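You operate a simulated robot arm through the tools that you are given. There is no shell and no other tool. Be economical: measure what you need, move in short steps, check, and stop when the job is done.

The job below is to be done with a simulated robot arm. You get a single attempt, and the scene is never put back.

JOB
Take the orange port plug and put it on top of the green rubbing block. Take the white port plug and put it on the grey trolley top. Put the silver steel block on the green cabinet top. Put the short steel lug on the hydraulics bench top. Take the blue masking cap and put it on the hydraulics bench top. Put the keeper plate from the drain grid top on top of the tabbed card sheet. Fetch the coarse orange block and set it on top of the yellow vent panel. Take the lock bolt and leave it on the coupler bench top. Fetch the steel bush and set it on the latch cover. Fetch the steel nut and set it on the wide black ring. Do these in any order. Set down upright: orange port plug, white port plug, lock bolt.

It is judged by the outcome, as a careful person would: the job done as asked, and still so three seconds after it is handed in. It fails if anything else is knocked over, pushed out of place, dropped, spilled or broken. A push-on lid holds only when it is set on centred and level and pressed home; a screw cap is set on level and turned clockwise until tight.

ROBOT AND FRAMES
A 7-joint arm with a vacuum gripper on a trunk, on a base that drives. Base frame: it is fixed to the floor where the robot stands at the start and does not move with it; the origin is under the middle of the robot, x ahead of it, y to its left, z up; the surface under the hand at the start is at about z = 0.8. Units: m, degrees, N and s.
With the tool pointing down near the work surface it reaches from about 0.1 to 0.8 m from the robot's upright axis, wherever it stands. Its first joint turns from -166.0 to 166.0 degrees. Places, roughly: blue masking cap (4x4x4 cm) [0.7, -4.6, 1]; coarse orange block [0.75, -6.5, 1]; coupler bench top [-3.4, -7.2, 0.8]; green cabinet top [-3.7, 1.8, 0.8]; green rubbing block (10x6x5 cm) [0.8, 0.7, 0.8]; grey trolley top [-2.8, 0.2, 0.8]; hydraulics bench top [0.5, -2.2, 0.8]; keeper plate (12x6x2 cm) [0.4, -5.1, 0.9]; latch cover [0.5, -8.25, 1]; lock bolt (5x5x8 cm) [0.3, -8.3, 0.9]; orange port plug [0.5, 0, 0.75]; short steel lug (5x8x4 cm) [0.6, 1.3, 0.8]; silver steel block (7x12x3 cm) [0.5, 0.8, 0.8]; steel bush (4x4x3 cm) [0.3, -9.1, 0.9]; steel nut (5x5x3 cm) [-5.3, -9.8, 0.8]; tabbed card sheet (22x16x4 cm) [-4.5, -5.5, 0.1]; white port plug [0.5, 0, 0.75]; wide black ring (6x6x3 cm) [-5.2, -9.9, 0.8]; yellow vent panel (22x15x6 cm) [0.7, -8.2, 0.9]. Payload 1.88 kg.
Tool frame: the origin (TCP) lies in the middle of the cups' lips, and z points out of the cups. The gripper has 1 cup of 0.032 m across, covering 0.032 by 0.032 m (tool x, y); the bellows give 0.014 m. With the vacuum on, a cup seals on a smooth face that it is pressed against (1 to 4 N); it does not hold porous or soft things. The pull reaches 41 N.
Orientation is that of the tool frame in the base frame, as [roll, pitch, yaw] about the fixed x, y, z axes, in that order (R = Rz(yaw) Ry(pitch) Rx(roll)). With the cups facing straight down, the tool's x points along the base's -x, its y along +y and its z along -z.

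CONTROLS
- The arm moves only by the tool step_arm. Its argument "motion" is a list of rows, each a list of 7 numbers: the shift along the tool's x, y, z in m, then the turn, a rotation vector about the tool's x, y, z in degrees, then the vacuum: 1 switches it on, 0 off. In form: [[dx, dy, dz, wx, wy, wz, vacuum], ...]. A call has 1 to 8 rows; each row shifts and turns the commanded pose from where the row before left it, along the tool's axes as they then stand. Rows are played at 5 a second. More than 0.05 m and 8.6 degrees between two rows, or a gripper value outside its range, and nothing of the call is played. A pose out of reach is approached as far as the arm can. The call stops where the force on the tool passes 40 N (or 10 N more than at its start, if that is more) or the arm is blocked; 0.2 s more then pass. The pull builds up within a second once a cup has sealed. Time passes only in rows, and 0.2 s behind the last, so rows that do not move give it time. The reply holds the time, the measured pose of the TCP, the force on the tool along the base axes and the pull of the vacuum, in the units named above and with some noise, with the torque about the TCP (base axes, N m) and any sound that the robot's microphone picked up.
- Cameras (640 x 400 px; columns grow to the right, rows downward): "scene" is now at [0.0238, 0.1559, 1.4243]; the picture's right is [-0.09, -1.00, 0.00], its down [-0.63, 0.05, -0.78] and it looks along [0.77, -0.07, -0.63] (base axes); focal length 214 px, centre (320, 200). "wrist" rides on the gripper at [0.082, 0.014, -0.216] in the tool frame; the picture's right is [-0.17, 0.99, 0.00], its down [-0.91, -0.15, -0.38] and it looks along [-0.37, -0.06, 0.93] (tool axes); focal length 243 px, centre (320, 200). There is no depth. A picture from a camera that has moved, and an enlarged one, comes with that camera's place and axes in the base frame and with its lens.
- get_image(camera): a new picture of that camera. No time passes.
- slide_trunk(by): slides the trunk up (or, below 0, down) by that many m; the arm and the scene camera ride with it, the base frame stays. It gives what a move gives, with no picture.
- steer(legs): drives the robot by 1 to 6 legs, each [ahead, left, turn to the left] in m, m and degrees, along the robot's own axes; the way and the turn of a leg run together, so that a leg with both is an arc; at most 1.5 m and 180 degrees a leg. The arm and the cameras ride along, it lands a little off, and it stops where it bumps. It gives what a move gives.
- turn_head(pan, tilt): turns the head with the scene camera to pan (to the left, within 155 degrees either way) and tilt (down, from -29 to 69), counted from straight ahead of the robot. It gives what a move gives.
- inspect(camera, box): a new picture of the part [left, top, right, bottom] of that camera's present view, enlarged. No time passes.
- sign_off(): hands the job in; it is judged then, once.

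Go step by step. Nothing tells you exact positions but the pictures and the camera data: compare them with the known pose of the tool, close in by small moves and look again before you grip or let go. The budget is 525 turns and 308 pictures, counting those below and the enlarged ones. Unless the task says otherwise, let go and move clear before handing in, and close with one line.

The tools are called after "Call:" as name(argument=value, ...) on one line, values as JSON. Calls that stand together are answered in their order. step_arm: Moves the arm, as the interface text tells. Its arguments: {"type":"object","properties":{"motion":{"type":"array"}},"required":["motion"]} The other tools are called the same way: slide_trunk (by) slides the trunk up or down; steer (legs) drives the base; turn_head (pan, tilt) turns the head that bears the scene camera; get_image (camera) takes a picture; inspect (camera, box) takes an enlarged picture of a part of a camera's view; sign_off () hands the job in.

At the start:

```text
t: 0.0
ee_pos: [0.4176, -0.2339, 1.0749]
tool_rot: [180.0, 0.0, 180.0]
wrist_force: [-1.3, 0.7, 0.2]
ft_torque: [-0.05, 0.01, -0.04]
pull: 0.0
trunk travel left (down, up): [-0.375, 0.215]
robot x, y, heading: [-0.0018, -0.0023, -0.0]
head pan, tilt: [-4.9, 39.1]
```

scene: 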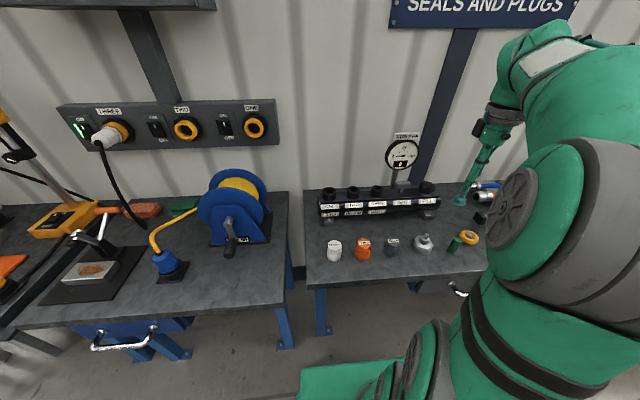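
wrist: 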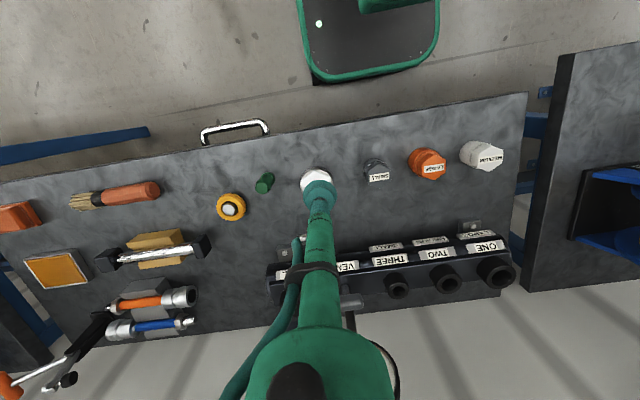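

I see the port plugs on the bench ahead, with the green rubbing block and steel parts on the left bench. First I'll look closer at the plugs.

Call:
inspect(camera="wrist", box=[340, 120, 540, 245])

Call:
inspect(camera="scene", box=[300, 170, 500, 295])

Call:
inspect(camera="scene", box=[0, 160, 300, 348])

```text
3.20 times, centred on (440, 182) of wrist
camera zoom: at [0.3361, -0.2198, 1.2923], right [0.17, 0.99, 0.0], down [0.91, -0.15, 0.38], along [0.37, -0.06, -0.93], focal length 776 px, centre (-64, 256)
```

zoom: 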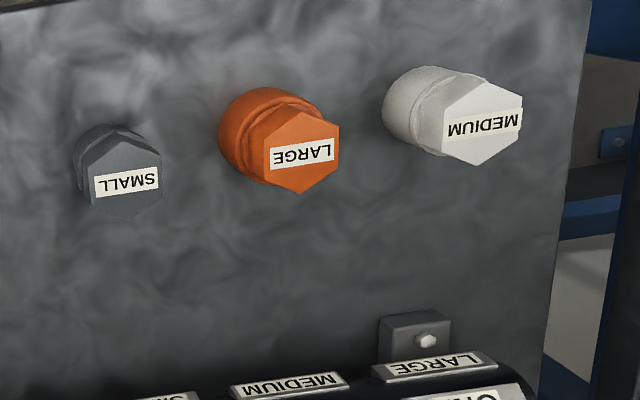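

```text
3.20 times, centred on (400, 232) of scene
camera zoom: at [0.0238, 0.1559, 1.4243], right [-0.09, -1.0, 0.0], down [-0.63, 0.05, -0.78], along [0.77, -0.07, -0.63], focal length 686 px, centre (64, 96)
```

zoom: 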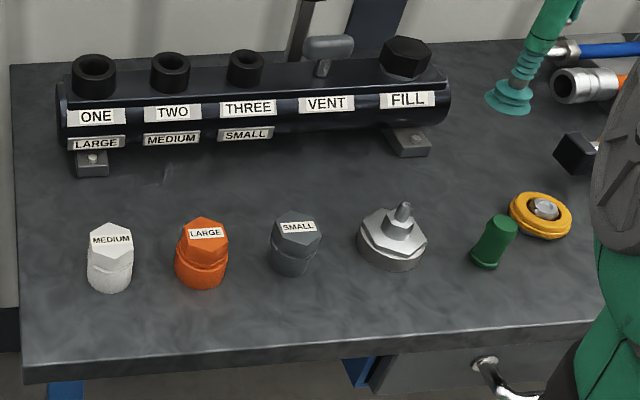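

```text
2.13 times, centred on (150, 254) of scene
camera zoom: at [0.0238, 0.1559, 1.4243], right [-0.09, -1.0, 0.0], down [-0.63, 0.05, -0.78], along [0.77, -0.07, -0.63], focal length 456 px, centre (682, 85)
```

zoom: 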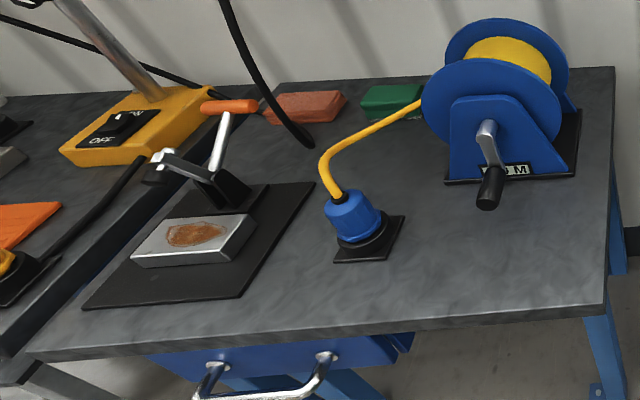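

The orange plug is about (0.485, -0.02) with its top near z 0.84. I'll move over it and look again.

Call:
step_arm(motion=[[-0.0113, 0.0348, 0.0242, 0, 0, 0, 0], [-0.0113, 0.0348, 0.0242, 0, 0, 0, 0], [-0.0113, 0.0348, 0.0242, 0, 0, 0, 0], [-0.0113, 0.0348, 0.0242, 0, 0, 0, 0], [-0.0113, 0.0348, 0.0242, 0, 0, 0, 0], [-0.0113, 0.0348, 0.0242, 0, 0, 0, 0]])

Call:
get_image(camera="wrist")

Call:
get_image(camera="scene")

```text
t: 1.4
ee_pos: [0.4848, -0.0251, 0.9283]
tool_rot: [-179.9, 0.1, 179.9]
wrist_force: [0.2, -1.0, -0.3]
ft_torque: [0.03, -0.05, 0.0]
pull: 0.0
trunk travel left (down, up): [-0.375, 0.215]
robot x, y, heading: [0.0042, -0.0049, 0.2]
head pan, tilt: [-4.9, 39.1]
```

```text
302 pictures are left
camera wrist: at [0.404, -0.0114, 1.1446], right [0.17, 0.99, 0.0], down [0.91, -0.15, 0.38], along [0.37, -0.06, -0.93], focal length 243 px, centre (320, 200)
```

wrist: 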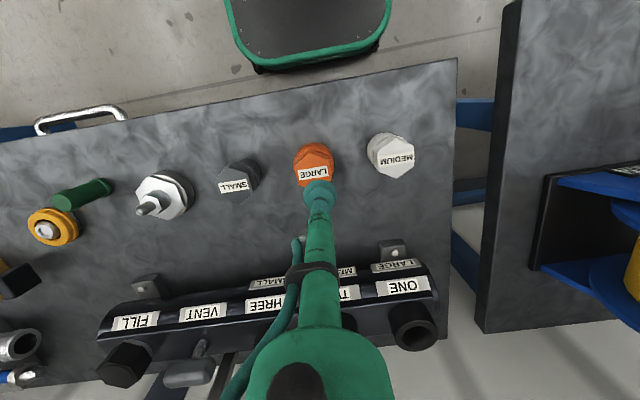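

```text
301 pictures are left
camera scene: at [0.0237, 0.1558, 1.4244], right [-0.09, -1.0, 0.0], down [-0.63, 0.05, -0.78], along [0.77, -0.07, -0.63], focal length 214 px, centre (320, 200)
```

scene: 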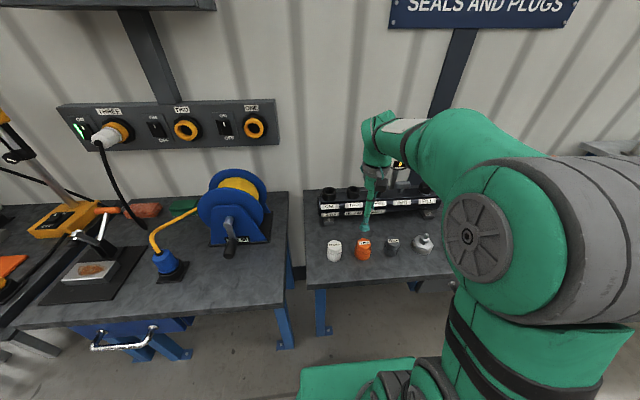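

Call:
inspect(camera="wrist", box=[270, 120, 430, 220])

Call:
inspect(camera="scene", box=[310, 200, 422, 270])

```text
4.00 times, centred on (350, 170) of wrist
camera zoom: at [0.404, -0.0114, 1.1446], right [0.17, 0.99, 0.0], down [0.91, -0.15, 0.38], along [0.37, -0.06, -0.93], focal length 970 px, centre (200, 320)
```

zoom: 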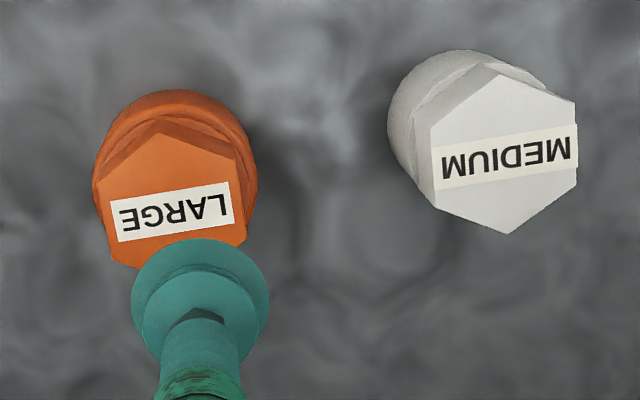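

```text
5.71 times, centred on (366, 235) of scene
camera zoom: at [0.0237, 0.1558, 1.4244], right [-0.09, -1.0, 0.0], down [-0.63, 0.05, -0.78], along [0.77, -0.07, -0.63], focal length 1226 px, centre (57, 0)
```

zoom: 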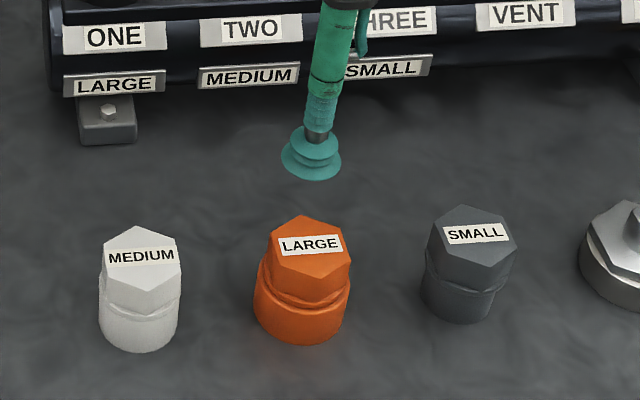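

The orange top is about (0.480, -0.031). I'll shift slightly, lower, and check before contact.

Call:
step_arm(motion=[[0.005, -0.006, 0.02, 0, 0, 0, 0], [0, 0, 0.03, 0, 0, 0, 0], [0, 0, 0, 0, 0, 0, 0]])

Call:
inspect(camera="wrist", box=[240, 140, 400, 240])

Call:
inspect(camera="scene", box=[310, 200, 422, 270])

```text
t: 2.2
ee_pos: [0.4804, -0.0315, 0.8799]
tool_rot: [-180.0, 0.1, -180.0]
wrist_force: [-0.3, 0.3, -0.2]
ft_torque: [-0.03, 0.02, -0.01]
pull: 0.1
trunk travel left (down, up): [-0.375, 0.215]
robot x, y, heading: [-0.0006, 0.0017, -0.1]
head pan, tilt: [-4.9, 39.1]
```

```text
4.00 times, centred on (320, 190) of wrist
camera zoom: at [0.3998, -0.0184, 1.0957], right [0.17, 0.99, 0.0], down [0.91, -0.15, 0.38], along [0.37, -0.06, -0.93], focal length 970 px, centre (320, 240)
```

zoom: 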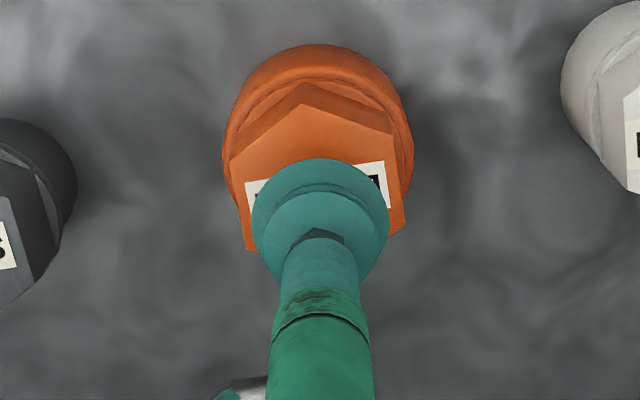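

```text
5.71 times, centred on (366, 235) of scene
camera zoom: at [0.0239, 0.1559, 1.4243], right [-0.09, -1.0, 0.0], down [-0.63, 0.05, -0.78], along [0.77, -0.07, -0.63], focal length 1226 px, centre (57, 0)
```

zoom: 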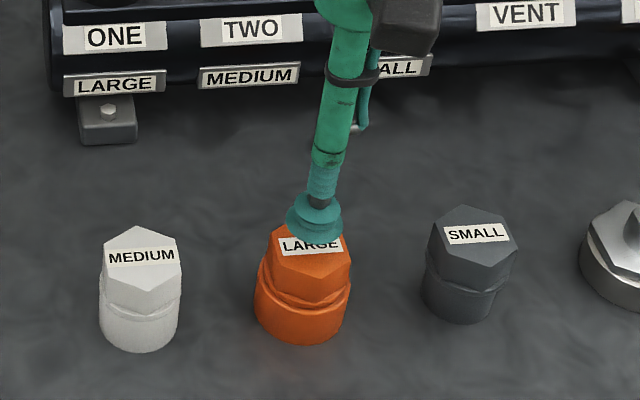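

Aligned. Lowering with vacuum on in small steps.

Call:
step_arm(motion=[[0, 0, 0.006, 0, 0, 0, 1], [0, 0, 0.005, 0, 0, 0, 1], [0, 0, 0.003, 0, 0, 0, 1], [0, 0, 0, 0, 0, 0, 1]])

```text
t: 3.2
ee_pos: [0.4797, -0.0299, 0.8668]
tool_rot: [-180.0, 0.0, 179.8]
wrist_force: [-0.5, -0.6, -1.1]
ft_torque: [0.03, 0.01, 0.03]
pull: 0.1
trunk travel left (down, up): [-0.375, 0.215]
robot x, y, heading: [0.0013, -0.0006, 0.1]
head pan, tilt: [-4.9, 39.1]
```

Call:
step_arm(motion=[[0, 0, 0.004, 0, 0, 0, 1], [0, 0, 0.003, 0, 0, 0, 1], [0, 0, 0, 0, 0, 0, 1], [0, 0, 0, 0, 0, 0, 1]])

```text
t: 4.2
ee_pos: [0.4795, -0.0301, 0.8601]
tool_rot: [180.0, 0.0, -180.0]
wrist_force: [0.5, -2.2, 0.6]
ft_torque: [-0.07, -0.02, -0.03]
pull: 40.7
trunk travel left (down, up): [-0.375, 0.215]
robot x, y, heading: [-0.0022, 0.0001, 0.0]
head pan, tilt: [-4.9, 39.1]
```

Sealed at full pull. Lift up, then look left for the rubbing block.

Call:
step_arm(motion=[[0, 0, -0.02, 0, 0, 0, 1], [0, 0, -0.045, 0, 0, 0, 1], [0, 0, -0.045, 0, 0, 0, 1], [0, 0, -0.045, 0, 0, 0, 1], [0, 0, -0.045, 0, 0, 0, 1], [0, 0, -0.045, 0, 0, 0, 1], [0.03, 0, -0.02, 0, 0, 0, 1], [0.03, 0, 0, 0, 0, 0, 1]])

Call:
turn_head(pan=35, tilt=39)

Call:
get_image(camera="scene")

Call:
get_image(camera="wrist")

```text
t: 6.0
ee_pos: [0.422, -0.0294, 1.1246]
tool_rot: [180.0, 0.0, 180.0]
wrist_force: [0.1, 0.7, -1.3]
ft_torque: [0.03, 0.05, 0.01]
pull: 40.8
trunk travel left (down, up): [-0.375, 0.215]
robot x, y, heading: [-0.0018, 0.0003, -0.2]
head pan, tilt: [-4.9, 39.1]
```

```text
t: 7.1
ee_pos: [0.4229, -0.0292, 1.1255]
tool_rot: [179.9, -0.1, -180.0]
wrist_force: [-0.5, 0.2, -1.4]
ft_torque: [0.03, 0.0, -0.03]
pull: 40.6
trunk travel left (down, up): [-0.375, 0.215]
robot x, y, heading: [-0.0037, 0.0033, 0.0]
head pan, tilt: [35.0, 39.0]
```

```text
296 pictures are left
camera scene: at [0.0087, 0.2123, 1.4244], right [0.57, -0.82, 0.0], down [-0.52, -0.36, -0.78], along [0.64, 0.45, -0.63], focal length 214 px, centre (320, 200)
```

scene: 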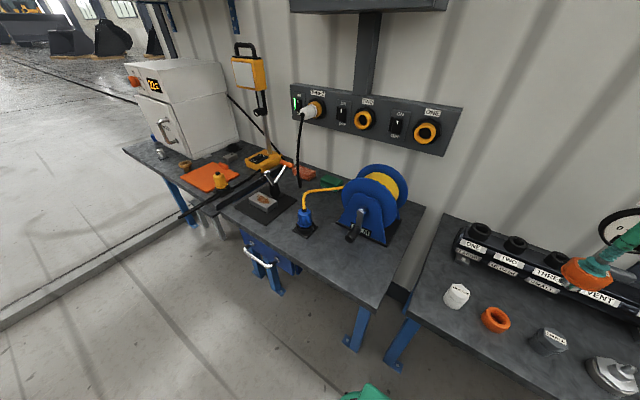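

```text
295 pictures are left
camera wrist: at [0.3412, -0.0168, 1.3418], right [0.17, 0.99, 0.0], down [0.91, -0.15, 0.38], along [0.37, -0.06, -0.93], focal length 243 px, centre (320, 200)
```

wrist: 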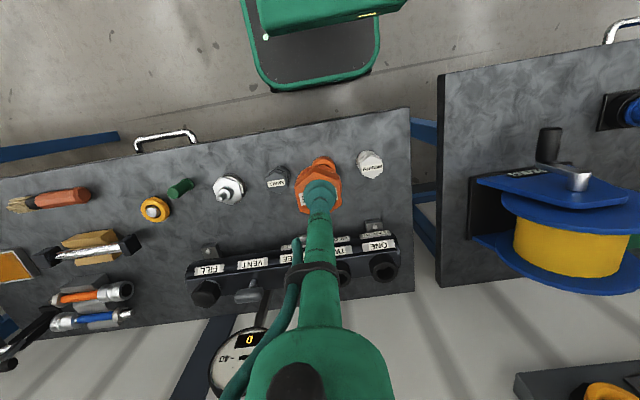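

Something orange remains on the bench where the plug stood. Let me inspect it.

Call:
inspect(camera="scene", box=[430, 230, 640, 361])

Call:
inspect(camera="wrist", box=[260, 130, 400, 218])

```text
3.05 times, centred on (535, 296) of scene
camera zoom: at [0.0087, 0.2123, 1.4244], right [0.57, -0.82, 0.0], down [-0.52, -0.36, -0.78], along [0.64, 0.45, -0.63], focal length 654 px, centre (-335, -91)
```

zoom: 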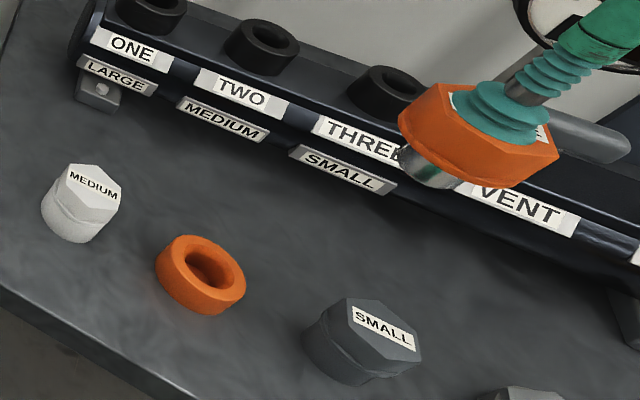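

```text
4.55 times, centred on (330, 174) of wrist
camera zoom: at [0.3412, -0.0168, 1.3418], right [0.17, 0.99, 0.0], down [0.91, -0.15, 0.38], along [0.37, -0.06, -0.93], focal length 1103 px, centre (274, 318)
```

zoom: 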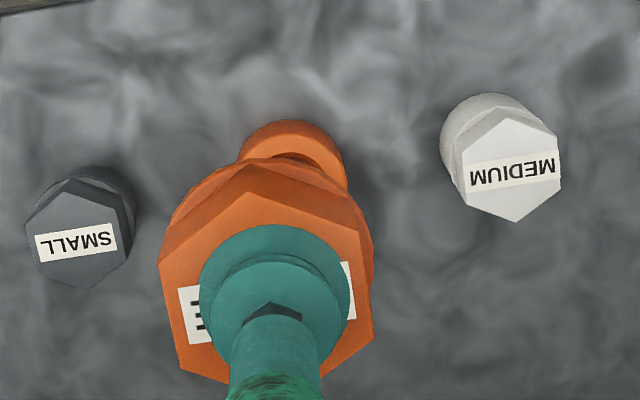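

The plug came out of its stand ring (hex head with a steel stem) — that's fine; the ring stays. Now drive left toward the rubbing block.

Call:
steer(legs=[[0, 0.6, 0]])

Call:
turn_head(pan=10, tilt=35)

Call:
get_image(camera="scene")

Call:
get_image(camera="wrist")

```text
t: 10.4
ee_pos: [0.42, 0.5711, 1.1252]
tool_rot: [180.0, 0.0, -179.6]
wrist_force: [-1.1, -0.1, -1.6]
ft_torque: [0.01, -0.04, 0.01]
pull: 40.8
trunk travel left (down, up): [-0.375, 0.215]
robot x, y, heading: [-0.002, 0.5987, 0.5]
head pan, tilt: [35.0, 39.0]
```

```text
t: 11.3
ee_pos: [0.4191, 0.5716, 1.1255]
tool_rot: [180.0, 0.0, -179.7]
wrist_force: [-0.1, -0.3, -1.1]
ft_torque: [0.03, -0.01, 0.04]
pull: 41.1
trunk travel left (down, up): [-0.375, 0.215]
robot x, y, heading: [-0.0042, 0.5996, 0.3]
head pan, tilt: [10.0, 35.0]
```

```text
292 pictures are left
camera scene: at [0.0222, 0.7778, 1.4305], right [0.18, -0.98, 0.0], down [-0.56, -0.1, -0.82], along [0.81, 0.15, -0.57], focal length 214 px, centre (320, 200)
```

scene: 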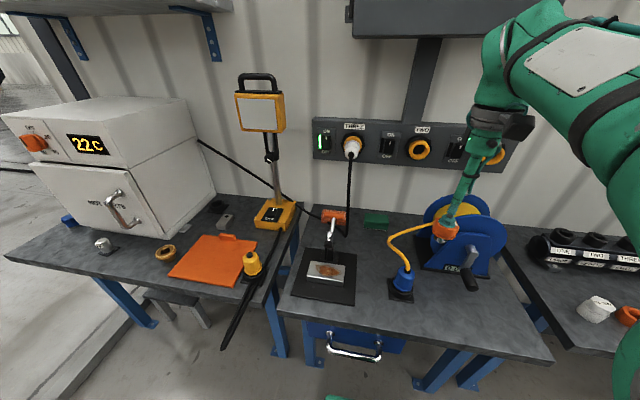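

```text
291 pictures are left
camera wrist: at [0.3392, 0.5843, 1.3418], right [0.16, 0.99, 0.0], down [0.92, -0.15, 0.38], along [0.37, -0.06, -0.93], focal length 243 px, centre (320, 200)
```

wrist: 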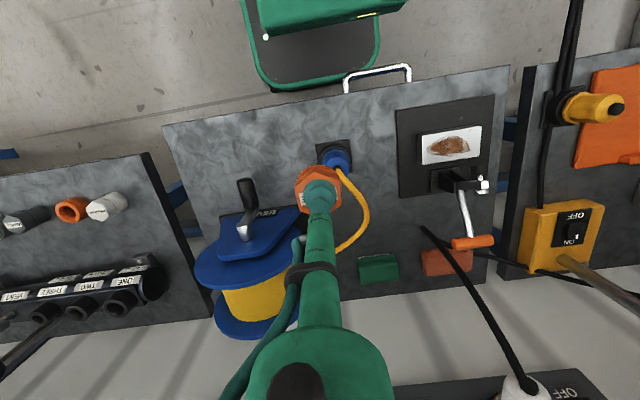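

Call:
inspect(camera="wrist", box=[300, 200, 460, 300])

Call:
inspect(camera="scene", box=[310, 180, 470, 280])

```text
4.00 times, centred on (380, 250) of wrist
camera zoom: at [0.3392, 0.5843, 1.3418], right [0.16, 0.99, 0.0], down [0.92, -0.15, 0.38], along [0.37, -0.06, -0.93], focal length 970 px, centre (80, 0)
```

zoom: 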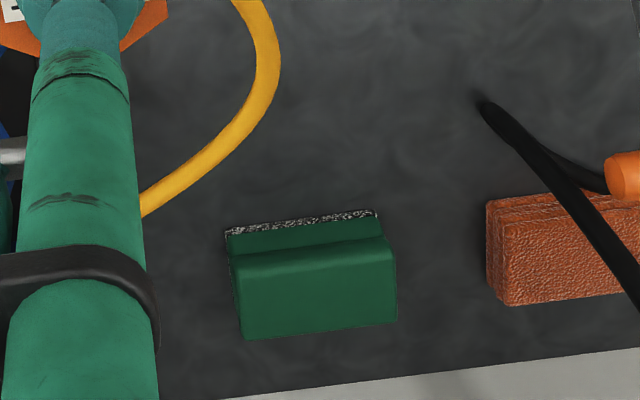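

```text
4.00 times, centred on (390, 230) of scene
camera zoom: at [0.0222, 0.7778, 1.4305], right [0.18, -0.98, 0.0], down [-0.56, -0.1, -0.82], along [0.81, 0.15, -0.57], focal length 858 px, centre (40, 80)
```

zoom: 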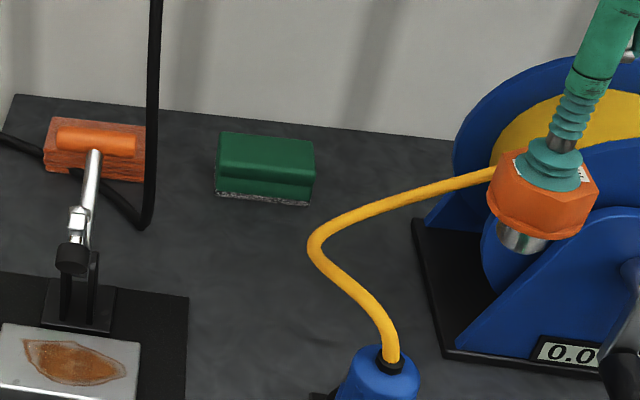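

The block's top is about (0.735, 0.668, 0.868), clear of cables. I'll go around to stand above it high.

Call:
step_arm(motion=[[0, 0.048, 0, 0, 0, 0, 1], [0, 0.048, 0, 0, 0, 0, 1], [-0.045, 0, 0, 0, 0, 0, 1], [-0.045, 0, 0, 0, 0, 0, 1], [-0.045, 0, 0, 0, 0, 0, 1], [-0.045, 0, 0, 0, 0, 0, 1], [-0.045, 0, 0, 0, 0, 0, 1], [-0.045, 0, 0, 0, 0, 0, 1]])

Call:
step_arm(motion=[[-0.045, 0, 0, 0, 0, 0, 1], [0, 0, 0.04, 0, 0, 0, 1], [0, 0, 0.04, 0, 0, 0, 1], [0, 0, 0.04, 0, 0, 0, 1], [0, 0, 0, 0, 0, 0, 1]])

Call:
get_image(camera="scene")

Call:
get_image(camera="wrist")

```text
t: 13.1
ee_pos: [0.6626, 0.6681, 1.1161]
tool_rot: [-180.0, 0.1, -179.7]
wrist_force: [-1.4, 0.2, -0.4]
ft_torque: [0.06, -0.11, 0.05]
pull: 40.8
out of reach, approached as far as the arm can: row 8
trunk travel left (down, up): [-0.375, 0.215]
robot x, y, heading: [0.0026, 0.5986, 0.6]
head pan, tilt: [10.0, 35.0]
```

```text
t: 14.3
ee_pos: [0.6796, 0.6666, 0.9785]
tool_rot: [-179.9, 0.1, -179.7]
wrist_force: [0.1, -0.3, -0.7]
ft_torque: [0.01, 0.0, 0.0]
pull: 40.6
out of reach, approached as far as the arm can: row 1
trunk travel left (down, up): [-0.375, 0.215]
robot x, y, heading: [-0.0013, 0.5971, 0.4]
head pan, tilt: [10.0, 35.0]
```

```text
288 pictures are left
camera scene: at [0.0224, 0.7777, 1.4305], right [0.18, -0.98, 0.0], down [-0.56, -0.1, -0.82], along [0.81, 0.15, -0.57], focal length 214 px, centre (320, 200)
```

scene: 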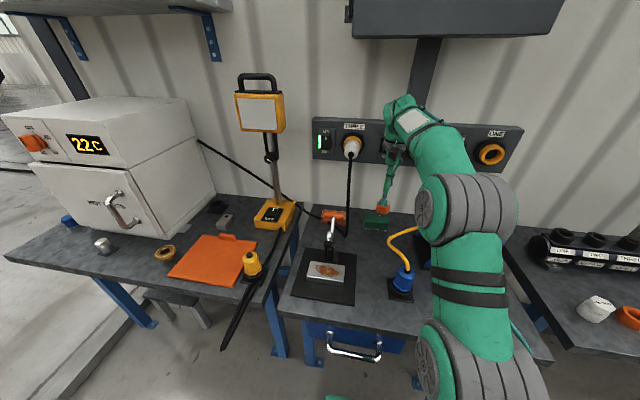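

```text
287 pictures are left
camera wrist: at [0.5994, 0.68, 1.194], right [0.16, 0.99, 0.0], down [0.92, -0.15, 0.38], along [0.37, -0.06, -0.93], focal length 243 px, centre (320, 200)
```

wrist: 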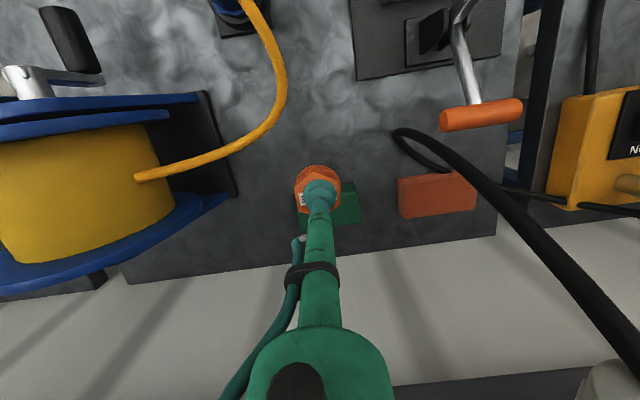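

Call:
step_arm(motion=[[-0.03, 0.003, 0, 0, 0, 0, 1], [-0.027, 0.003, 0, 0, 0, 0, 1], [0, 0, 0, 0, 0, 0, 1]])

Call:
inspect(camera="wrist", box=[240, 140, 400, 240])

Call:
inspect(camera="scene", box=[330, 180, 426, 240])

```text
t: 15.1
ee_pos: [0.737, 0.6724, 0.9791]
tool_rot: [-180.0, 0.0, -179.7]
wrist_force: [-0.3, 1.0, -0.6]
ft_torque: [-0.05, 0.04, 0.03]
pull: 40.8
trunk travel left (down, up): [-0.375, 0.215]
robot x, y, heading: [-0.0053, 0.6004, 0.5]
head pan, tilt: [10.0, 35.0]
```

```text
4.00 times, centred on (320, 190) of wrist
camera zoom: at [0.6564, 0.687, 1.1946], right [0.16, 0.99, 0.0], down [0.91, -0.15, 0.38], along [0.37, -0.06, -0.93], focal length 970 px, centre (320, 240)
```

zoom: 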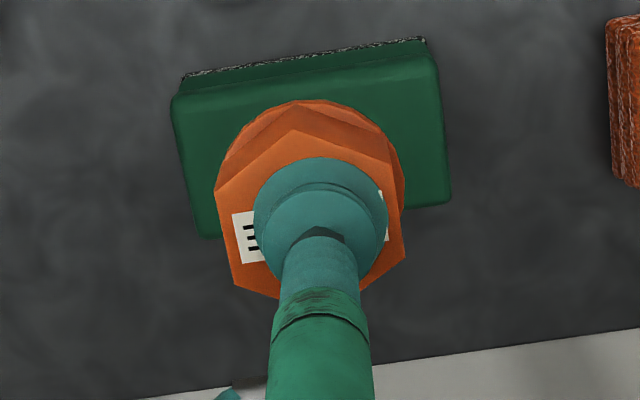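

```text
6.67 times, centred on (378, 210) of scene
camera zoom: at [0.0225, 0.7777, 1.4305], right [0.18, -0.98, 0.0], down [-0.56, -0.1, -0.82], along [0.81, 0.15, -0.57], focal length 1430 px, centre (-67, 133)
```

zoom: 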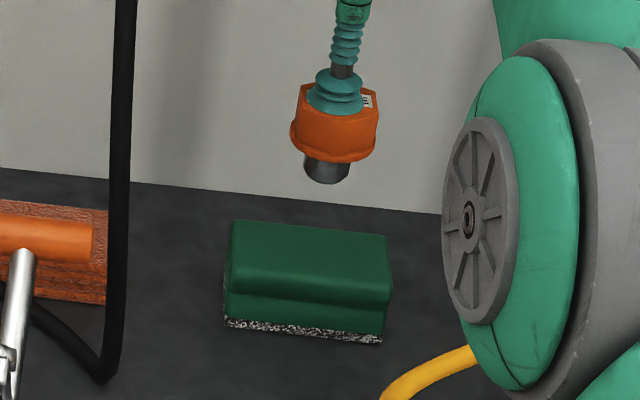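

Call:
step_arm(motion=[[-0.016, -0.003, 0.02, 0, 0, 0, 1], [0, 0, 0.025, 0, 0, 0, 1], [0, 0, 0, 0, 0, 0, 1]])

Call:
inspect(camera="wrist", box=[240, 140, 400, 240])

Call:
inspect(camera="scene", box=[330, 180, 426, 240])

```text
t: 15.9
ee_pos: [0.752, 0.6714, 0.9332]
tool_rot: [-180.0, 0.0, -179.7]
wrist_force: [-0.1, -0.8, -0.2]
ft_torque: [0.0, 0.0, 0.02]
pull: 40.7
trunk travel left (down, up): [-0.375, 0.215]
robot x, y, heading: [-0.0035, 0.5962, 0.5]
head pan, tilt: [10.0, 35.0]
```

```text
4.00 times, centred on (320, 190) of wrist
camera zoom: at [0.6716, 0.6839, 1.1495], right [0.16, 0.99, 0.0], down [0.91, -0.15, 0.38], along [0.37, -0.06, -0.93], focal length 970 px, centre (320, 240)
```

zoom: 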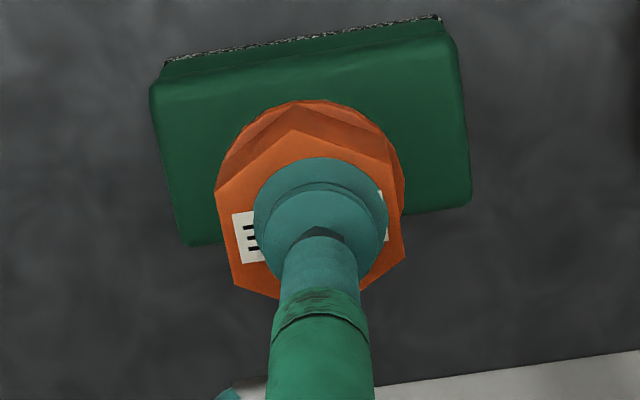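

```text
6.67 times, centred on (378, 210) of scene
camera zoom: at [0.0223, 0.7777, 1.4305], right [0.18, -0.98, 0.0], down [-0.56, -0.1, -0.82], along [0.81, 0.15, -0.57], focal length 1430 px, centre (-67, 133)
```

zoom: 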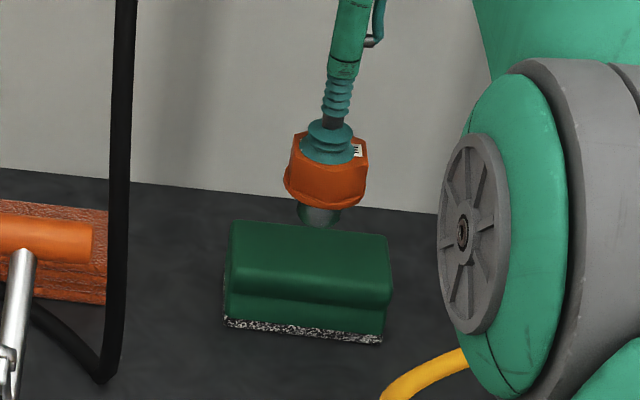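

Nicely centred. Lower slowly.

Call:
step_arm(motion=[[-0.002, -0.002, 0.012, 0, 0, 0, 1], [0, 0, 0.006, 0, 0, 0, 1], [0, 0, 0, 0, 0, 0, 1]])

Call:
inspect(camera="scene", box=[330, 180, 426, 240])

```text
t: 16.7
ee_pos: [0.7547, 0.6694, 0.9163]
tool_rot: [180.0, 0.0, -179.7]
wrist_force: [0.6, 1.1, -1.1]
ft_torque: [0.0, -0.02, 0.0]
pull: 40.6
trunk travel left (down, up): [-0.375, 0.215]
robot x, y, heading: [0.0007, 0.6017, 0.1]
head pan, tilt: [10.0, 35.0]
```

```text
6.67 times, centred on (378, 210) of scene
camera zoom: at [0.0223, 0.7777, 1.4305], right [0.18, -0.98, 0.0], down [-0.56, -0.1, -0.82], along [0.81, 0.15, -0.57], focal length 1430 px, centre (-67, 133)
```

zoom: 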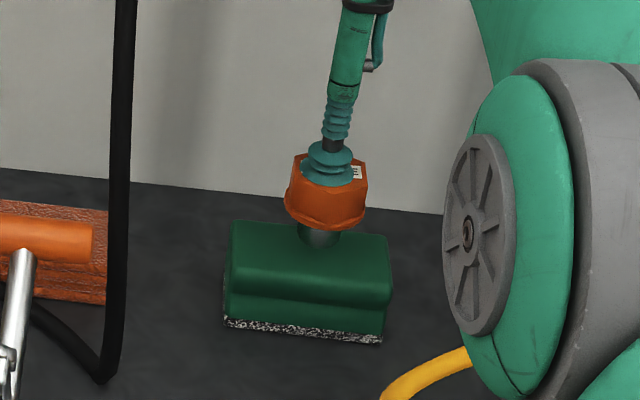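

Call:
step_arm(motion=[[0, 0, 0.003, 0, 0, 0, 1], [0, 0, 0.002, 0, 0, 0, 1], [0, 0, 0, 0, 0, 0, 1]])

Call:
step_arm(motion=[[0, 0, 0.003, 0, 0, 0, 1], [0, 0, 0, 0, 0, 0, 1], [0, 0, 0, 0, 0, 0, 1]])

```text
t: 17.5
ee_pos: [0.755, 0.6682, 0.9114]
tool_rot: [180.0, -0.1, -179.8]
wrist_force: [1.1, 0.9, -0.3]
ft_torque: [0.01, -0.01, 0.01]
pull: 40.1
trunk travel left (down, up): [-0.375, 0.215]
robot x, y, heading: [-0.0002, 0.5951, 0.5]
head pan, tilt: [10.0, 35.0]
```

```text
t: 18.3
ee_pos: [0.7547, 0.6686, 0.9077]
tool_rot: [-180.0, 0.0, -179.8]
wrist_force: [-0.4, 1.0, -0.7]
ft_torque: [0.01, 0.0, 0.01]
pull: 40.8
trunk travel left (down, up): [-0.375, 0.215]
robot x, y, heading: [0.0022, 0.5994, 0.6]
head pan, tilt: [10.0, 35.0]
```

Call:
step_arm(motion=[[0, 0, 0.003, 0, 0, 0, 1], [0, 0, 0, 0, 0, 0, 1]])

Call:
step_arm(motion=[[0, 0, 0.003, 0, 0, 0, 1], [0, 0, 0, 0, 0, 0, 1]])

Call:
inspect(camera="scene", box=[330, 180, 426, 240])

```text
t: 18.9
ee_pos: [0.7538, 0.6693, 0.9036]
tool_rot: [179.9, -0.1, -179.6]
wrist_force: [0.2, 0.0, -1.2]
ft_torque: [0.0, -0.04, 0.02]
pull: 40.8
trunk travel left (down, up): [-0.375, 0.215]
robot x, y, heading: [-0.0043, 0.597, 0.2]
head pan, tilt: [10.0, 35.0]
```

```text
t: 19.5
ee_pos: [0.7548, 0.6685, 0.9008]
tool_rot: [-180.0, 0.2, -179.7]
wrist_force: [-0.9, -0.3, 2.5]
ft_torque: [0.03, 0.04, 0.05]
pull: 40.5
trunk travel left (down, up): [-0.375, 0.215]
robot x, y, heading: [-0.0041, 0.6018, 0.4]
head pan, tilt: [10.0, 35.0]
```

```text
6.67 times, centred on (378, 210) of scene
camera zoom: at [0.022, 0.7777, 1.4306], right [0.18, -0.98, 0.0], down [-0.56, -0.1, -0.82], along [0.81, 0.15, -0.57], focal length 1430 px, centre (-67, 133)
```

zoom: 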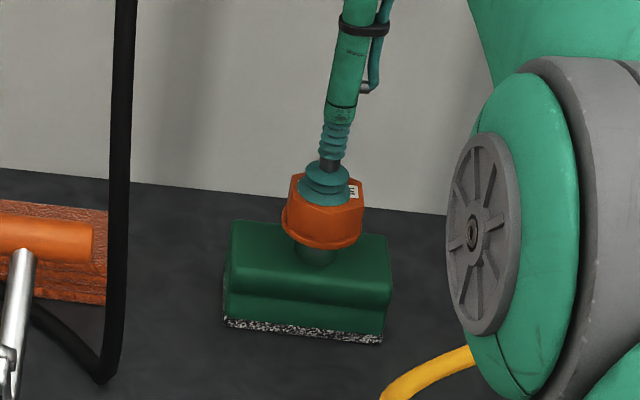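

Contact felt (2.5 N). Release and lift.

Call:
step_arm(motion=[[0, 0, 0.001, 0, 0, 0, 0], [0, 0, 0, 0, 0, 0, 0], [0, 0, 0, 0, 0, 0, 0], [0, 0, 0, 0, 0, 0, 0], [0, 0, 0, 0, 0, 0, 0]])

Call:
step_arm(motion=[[0, 0, -0.004, 0, 0, 0, 0], [0, 0, -0.008, 0, 0, 0, 0], [0, 0, -0.03, 0, 0, 0, 0], [0, 0, -0.04, 0, 0, 0, 0], [0, 0, -0.04, 0, 0, 0, 0]])

Call:
inspect(camera="scene", box=[330, 180, 426, 240])

```text
t: 20.7
ee_pos: [0.7546, 0.6671, 0.9]
tool_rot: [180.0, 0.0, -179.7]
wrist_force: [-1.3, -0.6, 0.9]
ft_torque: [0.01, -0.02, -0.02]
pull: 0.1
trunk travel left (down, up): [-0.375, 0.215]
robot x, y, heading: [-0.0023, 0.6025, 0.4]
head pan, tilt: [10.0, 35.0]
```

```text
t: 21.9
ee_pos: [0.7384, 0.6744, 1.0106]
tool_rot: [180.0, 0.2, -179.6]
wrist_force: [0.2, 0.0, 0.9]
ft_torque: [-0.01, 0.0, 0.03]
pull: 0.1
out of reach, approached as far as the arm can: row 5
trunk travel left (down, up): [-0.375, 0.215]
robot x, y, heading: [-0.0041, 0.5994, 0.8]
head pan, tilt: [10.0, 35.0]
```

```text
6.67 times, centred on (378, 210) of scene
camera zoom: at [0.0214, 0.7778, 1.4306], right [0.18, -0.98, 0.0], down [-0.56, -0.1, -0.82], along [0.81, 0.15, -0.57], focal length 1430 px, centre (-67, 133)
```

zoom: 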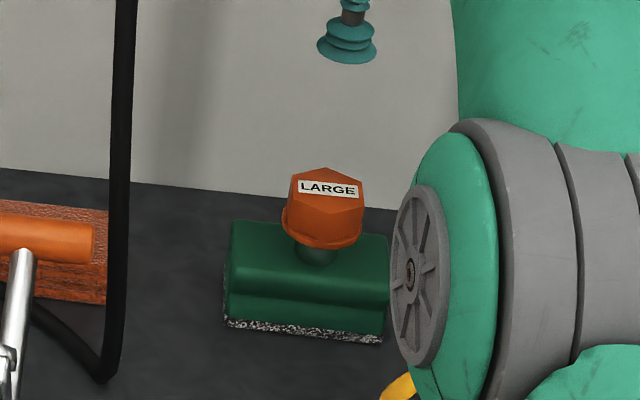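

Orange plug stands upright on the block. Next, the silver block; retract and go above it.

Call:
step_arm(motion=[[0.045, 0, -0.01, 0, 0, 0, 0], [0.045, 0, -0.01, 0, 0, 0, 0], [0.045, 0, -0.01, 0, 0, 0, 0], [0.045, 0.02, -0.01, 0, 0, 0, 0], [0.045, 0.02, 0, 0, 0, 0, 0], [0.04, 0.02, 0, 0, 0, 0, 0], [0.01, 0.045, 0, 0, 0, 0, 0], [0, 0.045, 0, 0, 0, 0, 0]])

Call:
get_image(camera="wrist")

Call:
inspect(camera="scene", box=[260, 200, 420, 300])

```text
refused: row 4 steps farther than a row can; nothing moved
```

```text
279 pictures are left
camera wrist: at [0.6573, 0.6861, 1.2269], right [0.16, 0.99, 0.0], down [0.91, -0.15, 0.38], along [0.37, -0.06, -0.93], focal length 243 px, centre (320, 200)
```

wrist: 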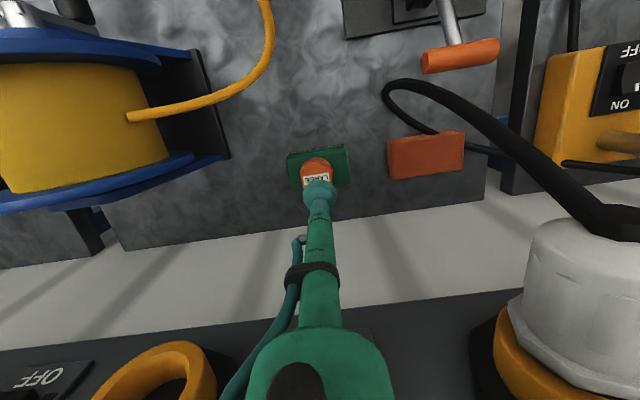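

```text
4.00 times, centred on (340, 250) of scene
camera zoom: at [0.0214, 0.7778, 1.4306], right [0.18, -0.98, 0.0], down [-0.56, -0.1, -0.82], along [0.81, 0.15, -0.57], focal length 858 px, centre (240, 0)
```

zoom: 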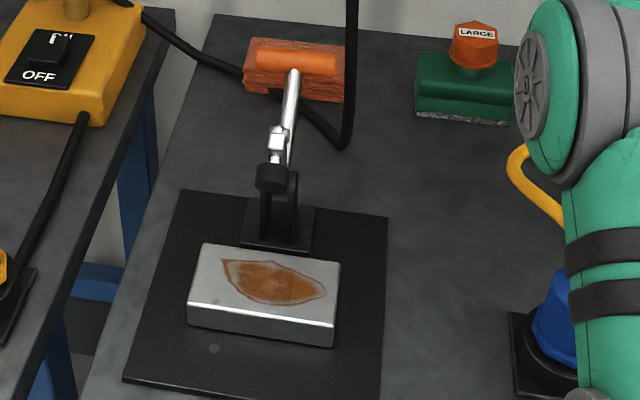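

Call:
step_arm(motion=[[0.045, 0, -0.01, 0, 0, 0, 0], [0.045, 0, -0.01, 0, 0, 0, 0], [0.045, 0, -0.01, 0, 0, 0, 0], [0.045, 0.02, -0.005, 0, 0, 0, 0], [0.04, 0.025, 0, 0, 0, 0, 0], [0.04, 0.025, 0, 0, 0, 0, 0], [0.03, 0.039, 0, 0, 0, 0, 0], [0, 0.045, 0, 0, 0, 0, 0]])

Call:
step_arm(motion=[[0, 0.045, 0.02, 0, 0, 0, 0], [0, 0, 0.04, 0, 0, 0, 0], [0, 0, 0.03, 0, 0, 0, 0], [0, 0, 0, 0, 0, 0, 0]])

Call:
get_image(camera="wrist")

Call:
get_image(camera="scene")

```text
t: 23.7
ee_pos: [0.4498, 0.827, 1.0444]
tool_rot: [-180.0, 0.1, -179.7]
wrist_force: [-0.4, 0.0, -0.2]
ft_torque: [0.03, -0.02, 0.01]
pull: 0.1
trunk travel left (down, up): [-0.375, 0.215]
robot x, y, heading: [-0.0031, 0.5996, 0.0]
head pan, tilt: [10.0, 35.0]
```

```text
t: 24.7
ee_pos: [0.4494, 0.8719, 0.9514]
tool_rot: [179.9, 0.1, -179.7]
wrist_force: [0.6, -0.4, -0.7]
ft_torque: [0.02, 0.01, 0.01]
pull: 0.1
trunk travel left (down, up): [-0.375, 0.215]
robot x, y, heading: [-0.0005, 0.5965, 0.2]
head pan, tilt: [10.0, 35.0]
```

```text
277 pictures are left
camera wrist: at [0.3688, 0.8837, 1.1681], right [0.16, 0.99, 0.0], down [0.91, -0.15, 0.38], along [0.37, -0.06, -0.93], focal length 243 px, centre (320, 200)
```

wrist: 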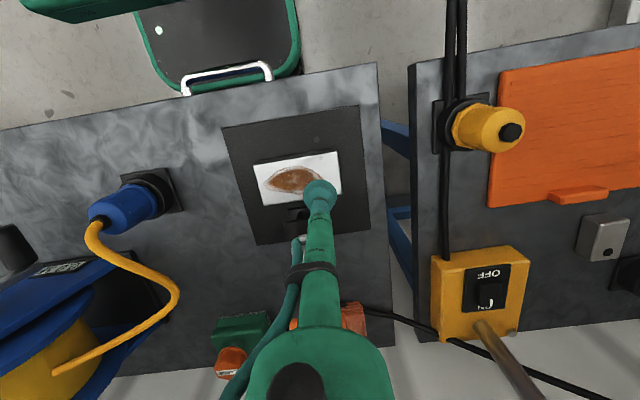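

```text
276 pictures are left
camera scene: at [0.0223, 0.7778, 1.4305], right [0.18, -0.98, 0.0], down [-0.56, -0.1, -0.82], along [0.81, 0.15, -0.57], focal length 214 px, centre (320, 200)
```

scene: 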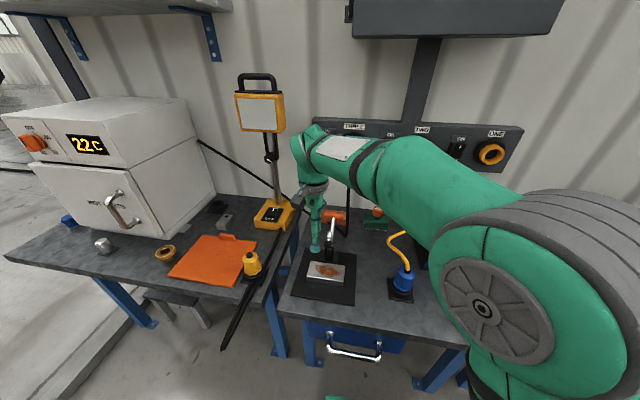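

Call:
inspect(camera="wrist", box=[220, 120, 380, 220])

Call:
inspect(camera="scene", box=[280, 230, 376, 290])

```text
4.00 times, centred on (300, 170) of wrist
camera zoom: at [0.3688, 0.8837, 1.1681], right [0.16, 0.99, 0.0], down [0.91, -0.15, 0.38], along [0.37, -0.06, -0.93], focal length 970 px, centre (400, 320)
```

zoom: 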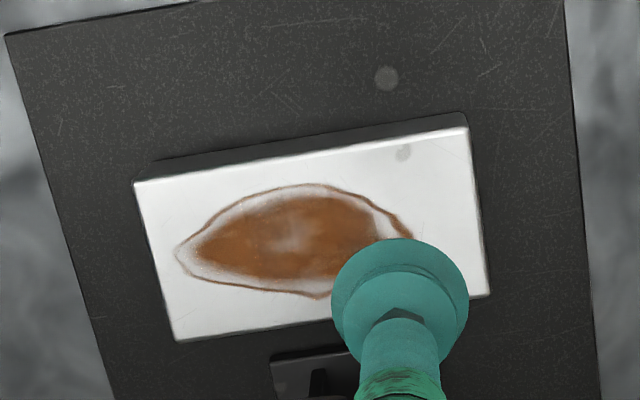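

```text
6.67 times, centred on (328, 260) of scene
camera zoom: at [0.0223, 0.7778, 1.4305], right [0.18, -0.98, 0.0], down [-0.56, -0.1, -0.82], along [0.81, 0.15, -0.57], focal length 1430 px, centre (267, -200)
```

zoom: 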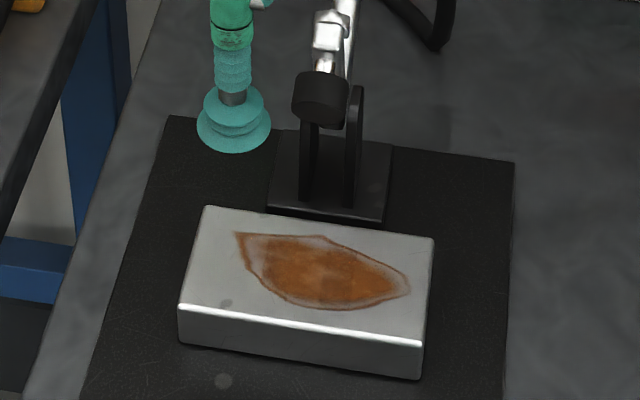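

The clean corner of the steel top (away from the rust) is about (0.448, 0.879, 0.845). I'll go down to it.

Call:
step_arm(motion=[[0.0015, 0.007, 0.04, 0, 0, 0, 0], [0, 0, 0.04, 0, 0, 0, 0], [0, 0, 0.012, 0, 0, 0, 0], [0, 0, 0, 0, 0, 0, 0]])

Call:
inspect(camera="wrist", box=[240, 140, 400, 240])

Call:
inspect(camera="scene", box=[280, 230, 376, 290])

```text
t: 25.7
ee_pos: [0.4475, 0.8787, 0.8604]
tool_rot: [-180.0, 0.0, -179.6]
wrist_force: [-0.3, 0.0, 0.3]
ft_torque: [0.01, -0.01, -0.01]
pull: 0.0
trunk travel left (down, up): [-0.375, 0.215]
robot x, y, heading: [-0.0025, 0.5974, 0.5]
head pan, tilt: [10.0, 35.0]
```

```text
4.00 times, centred on (320, 190) of wrist
camera zoom: at [0.3671, 0.892, 1.0766], right [0.16, 0.99, 0.0], down [0.92, -0.15, 0.38], along [0.37, -0.06, -0.93], focal length 970 px, centre (320, 240)
```

zoom: 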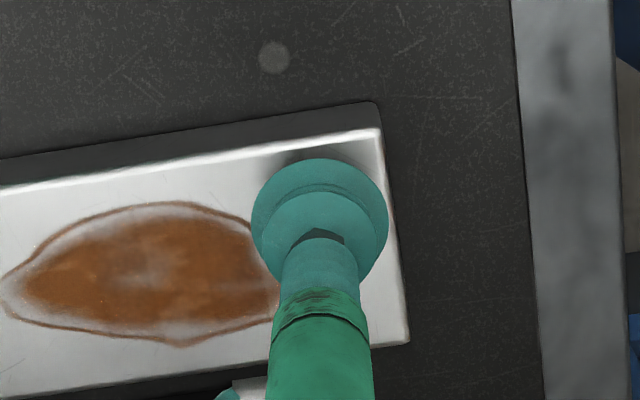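

```text
6.67 times, centred on (328, 260) of scene
camera zoom: at [0.0223, 0.7778, 1.4305], right [0.18, -0.98, 0.0], down [-0.56, -0.1, -0.82], along [0.81, 0.15, -0.57], focal length 1430 px, centre (267, -200)
```

zoom: 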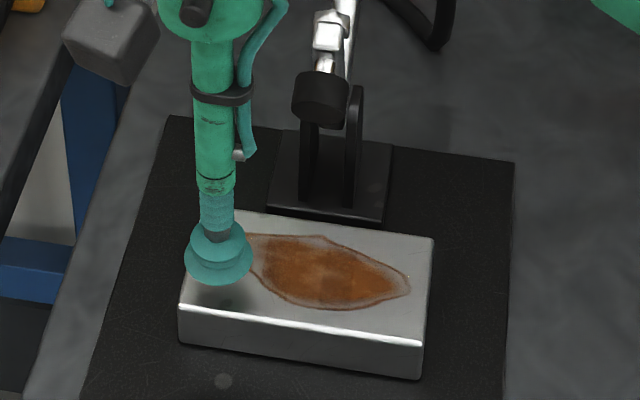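

Call:
step_arm(motion=[[-0.0015, -0.0005, 0.008, 0, 0, 0, 1], [0, 0, 0.005, 0, 0, 0, 1], [0, 0, 0.004, 0, 0, 0, 1], [0, 0, 0.003, 0, 0, 0, 1], [0, 0, 0, 0, 0, 0, 1], [0, 0, 0, 0, 0, 0, 1]])

```text
t: 27.1
ee_pos: [0.449, 0.8788, 0.8398]
tool_rot: [-180.0, 0.1, -179.7]
wrist_force: [-0.7, -0.2, -1.0]
ft_torque: [0.23, 0.1, 0.0]
pull: 40.4
trunk travel left (down, up): [-0.375, 0.215]
robot x, y, heading: [-0.0051, 0.6051, 0.2]
head pan, tilt: [10.0, 35.0]
```

Sealed at 40 N. Lift gently and check the load.

Call:
step_arm(motion=[[0, 0, -0.004, 0, 0, 0, 1], [0, 0, -0.006, 0, 0, 0, 1], [0, 0, -0.01, 0, 0, 0, 1], [0, 0, 0, 0, 0, 0, 1]])

Call:
inspect(camera="scene", box=[280, 230, 376, 290])

```text
t: 28.1
ee_pos: [0.4476, 0.8778, 0.8604]
tool_rot: [-179.9, -0.1, -179.8]
wrist_force: [0.2, -0.2, -6.2]
ft_torque: [0.2, 0.08, -0.04]
pull: 40.7
trunk travel left (down, up): [-0.375, 0.215]
robot x, y, heading: [-0.0002, 0.5983, 0.7]
head pan, tilt: [10.0, 35.0]
```

```text
6.67 times, centred on (328, 260) of scene
camera zoom: at [0.0224, 0.7778, 1.4305], right [0.18, -0.98, 0.0], down [-0.56, -0.1, -0.82], along [0.81, 0.15, -0.57], focal length 1430 px, centre (267, -200)
```

zoom: 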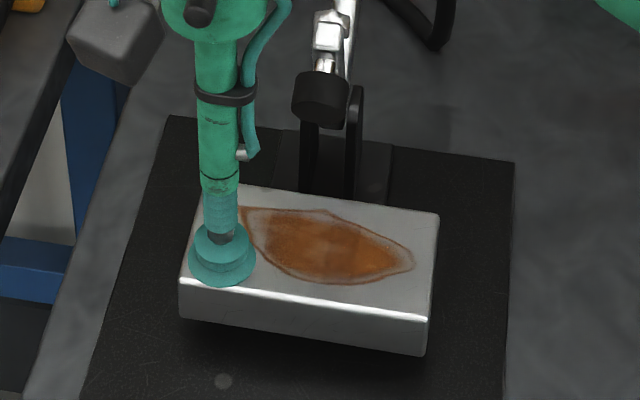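

Held well, weight about 6 N. Lift and pull back, then look behind for the way to the green cabinet.

Call:
step_arm(motion=[[0.02, 0, -0.02, 0, 0, 0, 1], [0.03, 0, -0.03, 0, 0, 0, 1], [0.02, -0.01, -0.04, 0, 0, 0, 1], [0.0, -0.02, -0.04, 0, 0, 0, 1], [0, -0.02, -0.04, 0, 0, 0, 1], [0, -0.04, -0.02, 0, 0, 0, 1], [0, -0.045, 0, 0, 0, 0, 1], [0, -0.045, 0, 0, 0, 0, 1]])

Call:
turn_head(pan=150, tilt=15)

Call:
get_image(camera="scene")

Call:
turn_head(pan=-150, tilt=15)

Call:
get_image(camera="scene")

```text
t: 29.9
ee_pos: [0.3794, 0.6968, 1.0502]
tool_rot: [-179.9, 0.0, -179.6]
wrist_force: [0.9, 0.2, -5.3]
ft_torque: [0.23, 0.1, 0.02]
pull: 40.8
trunk travel left (down, up): [-0.375, 0.215]
robot x, y, heading: [-0.0032, 0.5982, 0.3]
head pan, tilt: [10.0, 35.0]
```

```text
t: 32.2
ee_pos: [0.3791, 0.6985, 1.0502]
tool_rot: [179.9, 0.0, -179.8]
wrist_force: [0.4, -0.2, -6.0]
ft_torque: [0.21, 0.08, 0.01]
pull: 40.2
trunk travel left (down, up): [-0.375, 0.215]
robot x, y, heading: [-0.0024, 0.5991, 0.6]
head pan, tilt: [150.0, 15.0]
```

```text
270 pictures are left
camera scene: at [-0.1454, 0.8081, 1.4625], right [0.49, 0.87, 0.0], down [0.22, -0.13, -0.97], along [-0.84, 0.48, -0.26], focal length 214 px, centre (320, 200)
```

scene: 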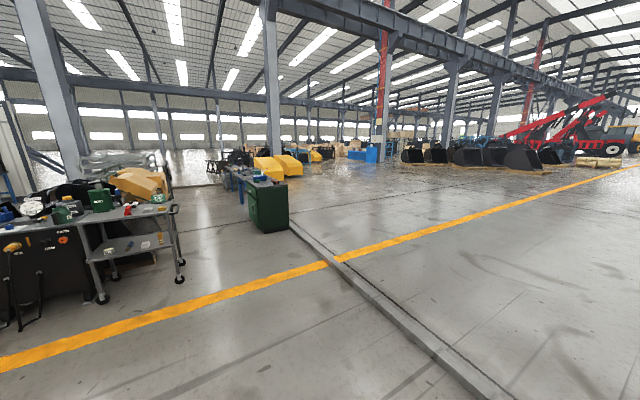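

```text
t: 36.3
ee_pos: [0.379, 0.6984, 1.0504]
tool_rot: [-180.0, -0.1, -179.7]
wrist_force: [0.0, 0.0, -5.6]
ft_torque: [0.22, 0.09, -0.01]
pull: 40.4
trunk travel left (down, up): [-0.375, 0.215]
robot x, y, heading: [-0.0001, 0.6001, 0.7]
head pan, tilt: [-150.0, 15.0]
```

```text
269 pictures are left
camera scene: at [-0.1448, 0.7146, 1.4625], right [-0.51, 0.86, 0.0], down [0.22, 0.13, -0.97], along [-0.83, -0.49, -0.26], focal length 214 px, centre (320, 200)
```

scene: 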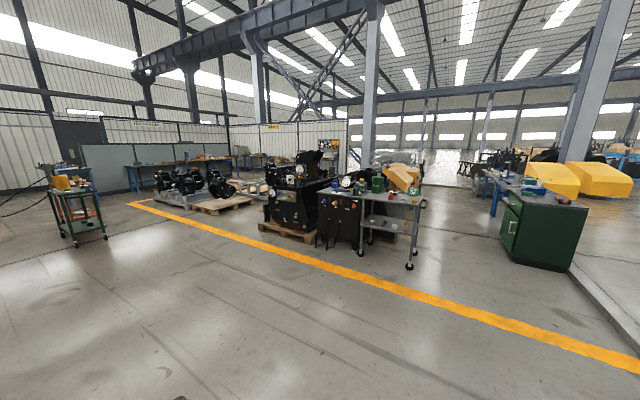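

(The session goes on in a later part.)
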